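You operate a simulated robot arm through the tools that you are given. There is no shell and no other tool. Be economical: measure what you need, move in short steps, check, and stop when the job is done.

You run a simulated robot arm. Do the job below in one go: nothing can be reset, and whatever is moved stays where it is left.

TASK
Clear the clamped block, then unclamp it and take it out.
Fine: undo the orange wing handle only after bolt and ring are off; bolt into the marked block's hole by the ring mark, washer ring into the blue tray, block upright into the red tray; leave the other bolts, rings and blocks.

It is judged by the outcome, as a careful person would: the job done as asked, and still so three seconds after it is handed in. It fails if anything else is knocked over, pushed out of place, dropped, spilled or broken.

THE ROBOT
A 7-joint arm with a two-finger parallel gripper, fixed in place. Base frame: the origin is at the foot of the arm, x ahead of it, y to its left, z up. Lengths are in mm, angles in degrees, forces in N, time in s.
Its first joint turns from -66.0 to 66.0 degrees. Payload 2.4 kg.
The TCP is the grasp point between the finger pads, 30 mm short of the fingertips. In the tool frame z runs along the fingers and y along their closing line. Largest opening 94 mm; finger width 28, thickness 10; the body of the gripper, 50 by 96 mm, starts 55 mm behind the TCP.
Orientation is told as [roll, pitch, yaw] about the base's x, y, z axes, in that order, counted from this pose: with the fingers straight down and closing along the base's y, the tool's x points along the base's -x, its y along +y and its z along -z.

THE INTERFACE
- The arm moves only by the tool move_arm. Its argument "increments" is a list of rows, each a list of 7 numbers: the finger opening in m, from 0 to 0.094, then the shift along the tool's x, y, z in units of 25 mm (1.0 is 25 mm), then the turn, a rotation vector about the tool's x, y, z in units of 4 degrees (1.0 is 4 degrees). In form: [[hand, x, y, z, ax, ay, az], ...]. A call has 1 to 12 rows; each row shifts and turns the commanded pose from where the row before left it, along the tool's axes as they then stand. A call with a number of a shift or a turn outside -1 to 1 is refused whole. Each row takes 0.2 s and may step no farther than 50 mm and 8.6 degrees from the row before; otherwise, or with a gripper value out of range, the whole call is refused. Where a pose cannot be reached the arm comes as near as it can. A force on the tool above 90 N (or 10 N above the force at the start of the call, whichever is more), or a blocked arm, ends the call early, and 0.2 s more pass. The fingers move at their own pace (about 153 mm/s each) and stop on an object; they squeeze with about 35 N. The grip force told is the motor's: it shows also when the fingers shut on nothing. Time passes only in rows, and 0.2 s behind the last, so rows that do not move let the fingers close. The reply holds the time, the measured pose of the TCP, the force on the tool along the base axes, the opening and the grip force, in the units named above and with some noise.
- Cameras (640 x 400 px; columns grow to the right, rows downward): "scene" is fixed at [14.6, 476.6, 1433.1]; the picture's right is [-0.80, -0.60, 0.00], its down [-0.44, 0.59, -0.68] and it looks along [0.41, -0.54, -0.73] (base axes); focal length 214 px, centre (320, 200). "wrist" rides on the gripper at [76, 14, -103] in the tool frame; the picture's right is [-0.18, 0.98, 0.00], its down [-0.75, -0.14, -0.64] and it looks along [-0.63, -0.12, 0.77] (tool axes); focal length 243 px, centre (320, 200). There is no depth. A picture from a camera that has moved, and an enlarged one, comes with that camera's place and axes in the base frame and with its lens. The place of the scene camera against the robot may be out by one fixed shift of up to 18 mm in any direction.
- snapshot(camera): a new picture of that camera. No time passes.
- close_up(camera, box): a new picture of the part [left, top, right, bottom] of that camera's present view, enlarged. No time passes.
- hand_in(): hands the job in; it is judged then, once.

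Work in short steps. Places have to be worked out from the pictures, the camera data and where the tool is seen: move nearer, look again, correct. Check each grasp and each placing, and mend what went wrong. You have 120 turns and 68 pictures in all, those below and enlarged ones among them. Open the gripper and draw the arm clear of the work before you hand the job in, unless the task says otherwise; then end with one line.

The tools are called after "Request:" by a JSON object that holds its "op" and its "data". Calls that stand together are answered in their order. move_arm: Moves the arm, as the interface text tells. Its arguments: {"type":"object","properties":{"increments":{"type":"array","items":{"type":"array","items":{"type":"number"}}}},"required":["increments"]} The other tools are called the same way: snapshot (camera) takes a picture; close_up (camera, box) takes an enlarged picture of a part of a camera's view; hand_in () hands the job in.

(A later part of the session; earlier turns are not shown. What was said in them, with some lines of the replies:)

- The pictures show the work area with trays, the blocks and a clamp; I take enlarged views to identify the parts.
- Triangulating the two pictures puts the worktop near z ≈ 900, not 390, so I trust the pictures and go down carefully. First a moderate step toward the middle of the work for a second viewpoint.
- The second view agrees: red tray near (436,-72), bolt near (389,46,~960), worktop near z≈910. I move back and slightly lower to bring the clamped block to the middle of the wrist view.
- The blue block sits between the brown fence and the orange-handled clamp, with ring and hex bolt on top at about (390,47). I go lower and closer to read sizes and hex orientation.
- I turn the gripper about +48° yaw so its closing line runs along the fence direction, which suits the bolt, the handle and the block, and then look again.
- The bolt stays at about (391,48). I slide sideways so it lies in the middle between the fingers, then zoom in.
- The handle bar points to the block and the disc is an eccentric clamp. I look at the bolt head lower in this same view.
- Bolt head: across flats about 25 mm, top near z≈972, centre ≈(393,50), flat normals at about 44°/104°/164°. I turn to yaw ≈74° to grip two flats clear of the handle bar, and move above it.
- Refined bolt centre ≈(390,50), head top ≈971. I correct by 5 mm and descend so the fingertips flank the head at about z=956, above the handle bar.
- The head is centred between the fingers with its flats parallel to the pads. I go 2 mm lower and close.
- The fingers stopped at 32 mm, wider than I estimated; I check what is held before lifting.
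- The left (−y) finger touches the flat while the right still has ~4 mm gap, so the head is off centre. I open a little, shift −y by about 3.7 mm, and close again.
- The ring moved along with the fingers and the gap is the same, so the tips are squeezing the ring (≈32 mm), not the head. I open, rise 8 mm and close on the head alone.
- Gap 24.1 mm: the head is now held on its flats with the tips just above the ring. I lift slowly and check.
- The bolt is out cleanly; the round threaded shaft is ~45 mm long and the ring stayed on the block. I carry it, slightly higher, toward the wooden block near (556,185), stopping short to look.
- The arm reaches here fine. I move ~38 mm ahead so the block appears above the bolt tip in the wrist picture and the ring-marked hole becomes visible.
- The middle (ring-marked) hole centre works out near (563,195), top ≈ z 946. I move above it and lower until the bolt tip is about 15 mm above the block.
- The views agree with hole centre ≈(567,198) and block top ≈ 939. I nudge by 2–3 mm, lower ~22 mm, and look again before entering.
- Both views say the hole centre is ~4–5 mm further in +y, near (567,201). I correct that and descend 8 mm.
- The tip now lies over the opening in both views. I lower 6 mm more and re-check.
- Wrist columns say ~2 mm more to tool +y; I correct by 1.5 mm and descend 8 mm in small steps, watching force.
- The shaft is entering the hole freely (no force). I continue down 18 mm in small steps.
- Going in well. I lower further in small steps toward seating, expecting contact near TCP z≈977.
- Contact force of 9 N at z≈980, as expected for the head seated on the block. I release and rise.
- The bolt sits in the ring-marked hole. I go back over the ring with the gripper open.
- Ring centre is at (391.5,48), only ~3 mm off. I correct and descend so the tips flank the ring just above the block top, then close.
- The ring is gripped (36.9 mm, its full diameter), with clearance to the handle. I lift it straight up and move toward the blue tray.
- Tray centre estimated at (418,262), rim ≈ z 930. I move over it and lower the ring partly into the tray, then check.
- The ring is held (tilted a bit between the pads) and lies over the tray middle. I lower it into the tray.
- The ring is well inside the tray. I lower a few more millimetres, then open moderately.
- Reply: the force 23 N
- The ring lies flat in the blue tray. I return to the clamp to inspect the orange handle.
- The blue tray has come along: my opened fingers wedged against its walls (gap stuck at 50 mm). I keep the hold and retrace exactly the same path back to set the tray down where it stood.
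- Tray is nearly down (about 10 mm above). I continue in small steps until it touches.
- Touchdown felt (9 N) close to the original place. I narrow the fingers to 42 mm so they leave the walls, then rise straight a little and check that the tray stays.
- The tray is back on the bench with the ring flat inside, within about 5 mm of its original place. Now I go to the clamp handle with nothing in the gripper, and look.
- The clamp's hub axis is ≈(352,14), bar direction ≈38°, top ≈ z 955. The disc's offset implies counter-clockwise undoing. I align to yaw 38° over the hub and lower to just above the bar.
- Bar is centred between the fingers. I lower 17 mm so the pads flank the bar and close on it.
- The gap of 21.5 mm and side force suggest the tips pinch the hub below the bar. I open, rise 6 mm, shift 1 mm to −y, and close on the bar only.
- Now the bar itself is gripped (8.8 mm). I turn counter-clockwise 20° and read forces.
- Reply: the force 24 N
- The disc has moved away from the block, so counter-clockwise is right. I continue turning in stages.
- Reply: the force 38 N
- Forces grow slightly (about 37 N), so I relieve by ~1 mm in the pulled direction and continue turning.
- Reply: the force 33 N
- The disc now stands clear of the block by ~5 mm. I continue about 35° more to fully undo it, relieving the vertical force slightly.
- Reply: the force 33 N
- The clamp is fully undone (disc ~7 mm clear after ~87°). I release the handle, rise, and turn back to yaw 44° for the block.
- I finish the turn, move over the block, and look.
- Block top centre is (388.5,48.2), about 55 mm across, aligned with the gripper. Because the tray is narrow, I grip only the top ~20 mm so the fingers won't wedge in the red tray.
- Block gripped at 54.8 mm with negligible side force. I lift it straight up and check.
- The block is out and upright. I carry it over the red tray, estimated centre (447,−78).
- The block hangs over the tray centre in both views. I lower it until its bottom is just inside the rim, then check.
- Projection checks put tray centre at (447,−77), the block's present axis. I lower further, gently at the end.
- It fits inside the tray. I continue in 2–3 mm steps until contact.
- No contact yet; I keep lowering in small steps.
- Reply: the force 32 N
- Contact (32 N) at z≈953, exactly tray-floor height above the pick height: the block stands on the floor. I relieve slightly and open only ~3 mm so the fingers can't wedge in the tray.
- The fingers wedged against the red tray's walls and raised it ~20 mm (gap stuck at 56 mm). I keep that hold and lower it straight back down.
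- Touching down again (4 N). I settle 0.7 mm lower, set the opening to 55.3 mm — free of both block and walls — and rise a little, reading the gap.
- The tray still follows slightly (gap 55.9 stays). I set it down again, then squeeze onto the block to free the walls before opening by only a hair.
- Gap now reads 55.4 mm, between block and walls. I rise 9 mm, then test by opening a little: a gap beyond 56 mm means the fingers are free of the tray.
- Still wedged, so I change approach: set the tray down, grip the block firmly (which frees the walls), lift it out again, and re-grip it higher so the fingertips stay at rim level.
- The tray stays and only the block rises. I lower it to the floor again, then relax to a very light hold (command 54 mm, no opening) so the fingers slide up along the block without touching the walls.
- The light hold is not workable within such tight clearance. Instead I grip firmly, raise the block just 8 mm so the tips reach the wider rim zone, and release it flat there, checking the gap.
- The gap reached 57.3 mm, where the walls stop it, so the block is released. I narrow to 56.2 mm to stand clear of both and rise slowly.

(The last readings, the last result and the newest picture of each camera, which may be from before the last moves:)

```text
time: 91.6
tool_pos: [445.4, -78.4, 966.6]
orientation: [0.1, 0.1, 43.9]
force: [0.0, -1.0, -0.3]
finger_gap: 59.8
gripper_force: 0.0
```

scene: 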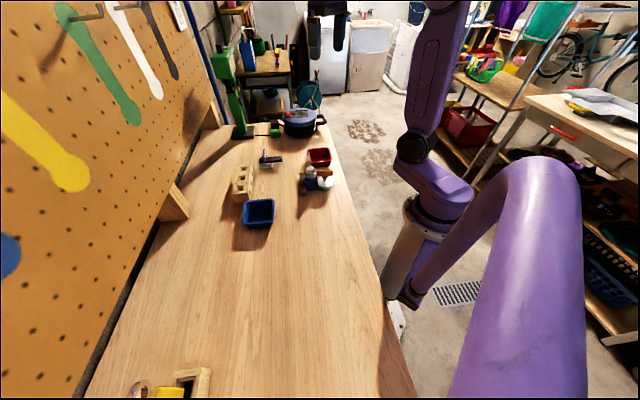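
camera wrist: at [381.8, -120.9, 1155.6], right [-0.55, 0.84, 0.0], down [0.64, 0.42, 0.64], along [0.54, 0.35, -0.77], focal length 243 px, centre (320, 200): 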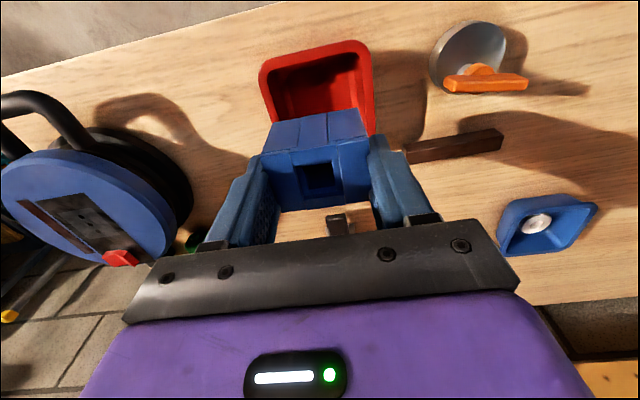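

The gap now opens to 60 mm: the fingers are free of the tray. I narrow slightly, rise well clear and take the final picture.

Request:
{"op": "move_arm", "data": {"increments": [[0.0575, 0, 0, 0, 0, 0, 0], [0.0575, 0, 0, -0.2, 0, 0, 0], [0.0575, 0, 0, -0.4, 0, 0, 0], [0.0575, 0, 0, -0.8, 0, 0, 0], [0.0575, 0, 0, -1, 0, 0, 0], [0.0575, 0, 0, -1, 0, 0, 0], [0.0575, 0, 0, -1, 0, 0, 0], [0.0575, 0, 0, -1, 0, 0, 0], [0.0575, 0, 0, -1, 0, 0, 0], [0.0575, 0, 0, -1, 0, 0, 0]]}}

Request:
{"op": "close_up", "data": {"camera": "scene", "box": [220, 125, 364, 215]}}

```text
time: 93.8
tool_pos: [446.9, -75.7, 1150.9]
orientation: [0.0, 0.0, 44.0]
force: [0.0, -0.2, 0.8]
finger_gap: 57.6
gripper_force: 0.1
```

```text
4.44 times, centred on (292, 170) of scene
camera zoom: at [14.6, 476.6, 1433.1], right [-0.8, -0.6, 0.0], down [-0.44, 0.59, -0.68], along [0.41, -0.54, -0.73], focal length 953 px, centre (444, 333)
```

zoom: 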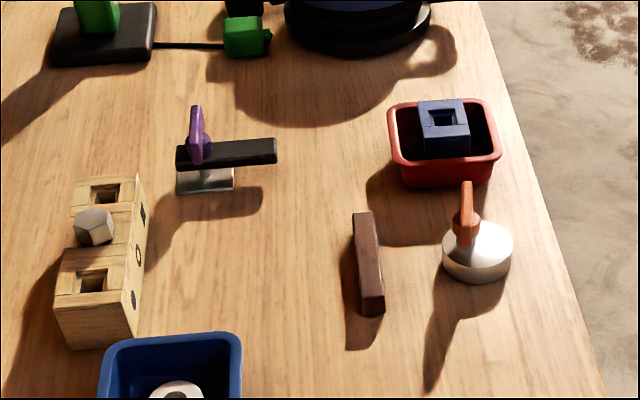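

The picture shows the bolt in the ring-marked hole, the ring in the blue tray, the block upright in the red tray and the clamp undone. The gripper is open and clear of the work, so I hand in.

Request:
{"op": "hand_in", "data": {}}

```text
The job is handed in.
```

The job is done and handed in: the bolt is in the ring-marked hole, the washer ring is in the blue tray, and the clamp was undone only after both were off. The block stands upright in the red tray. Both trays were briefly lifted when the fingers wedged in them, so the blue one now sits about 5 mm from its original place. The block's last 8 mm into the red tray was a short drop.
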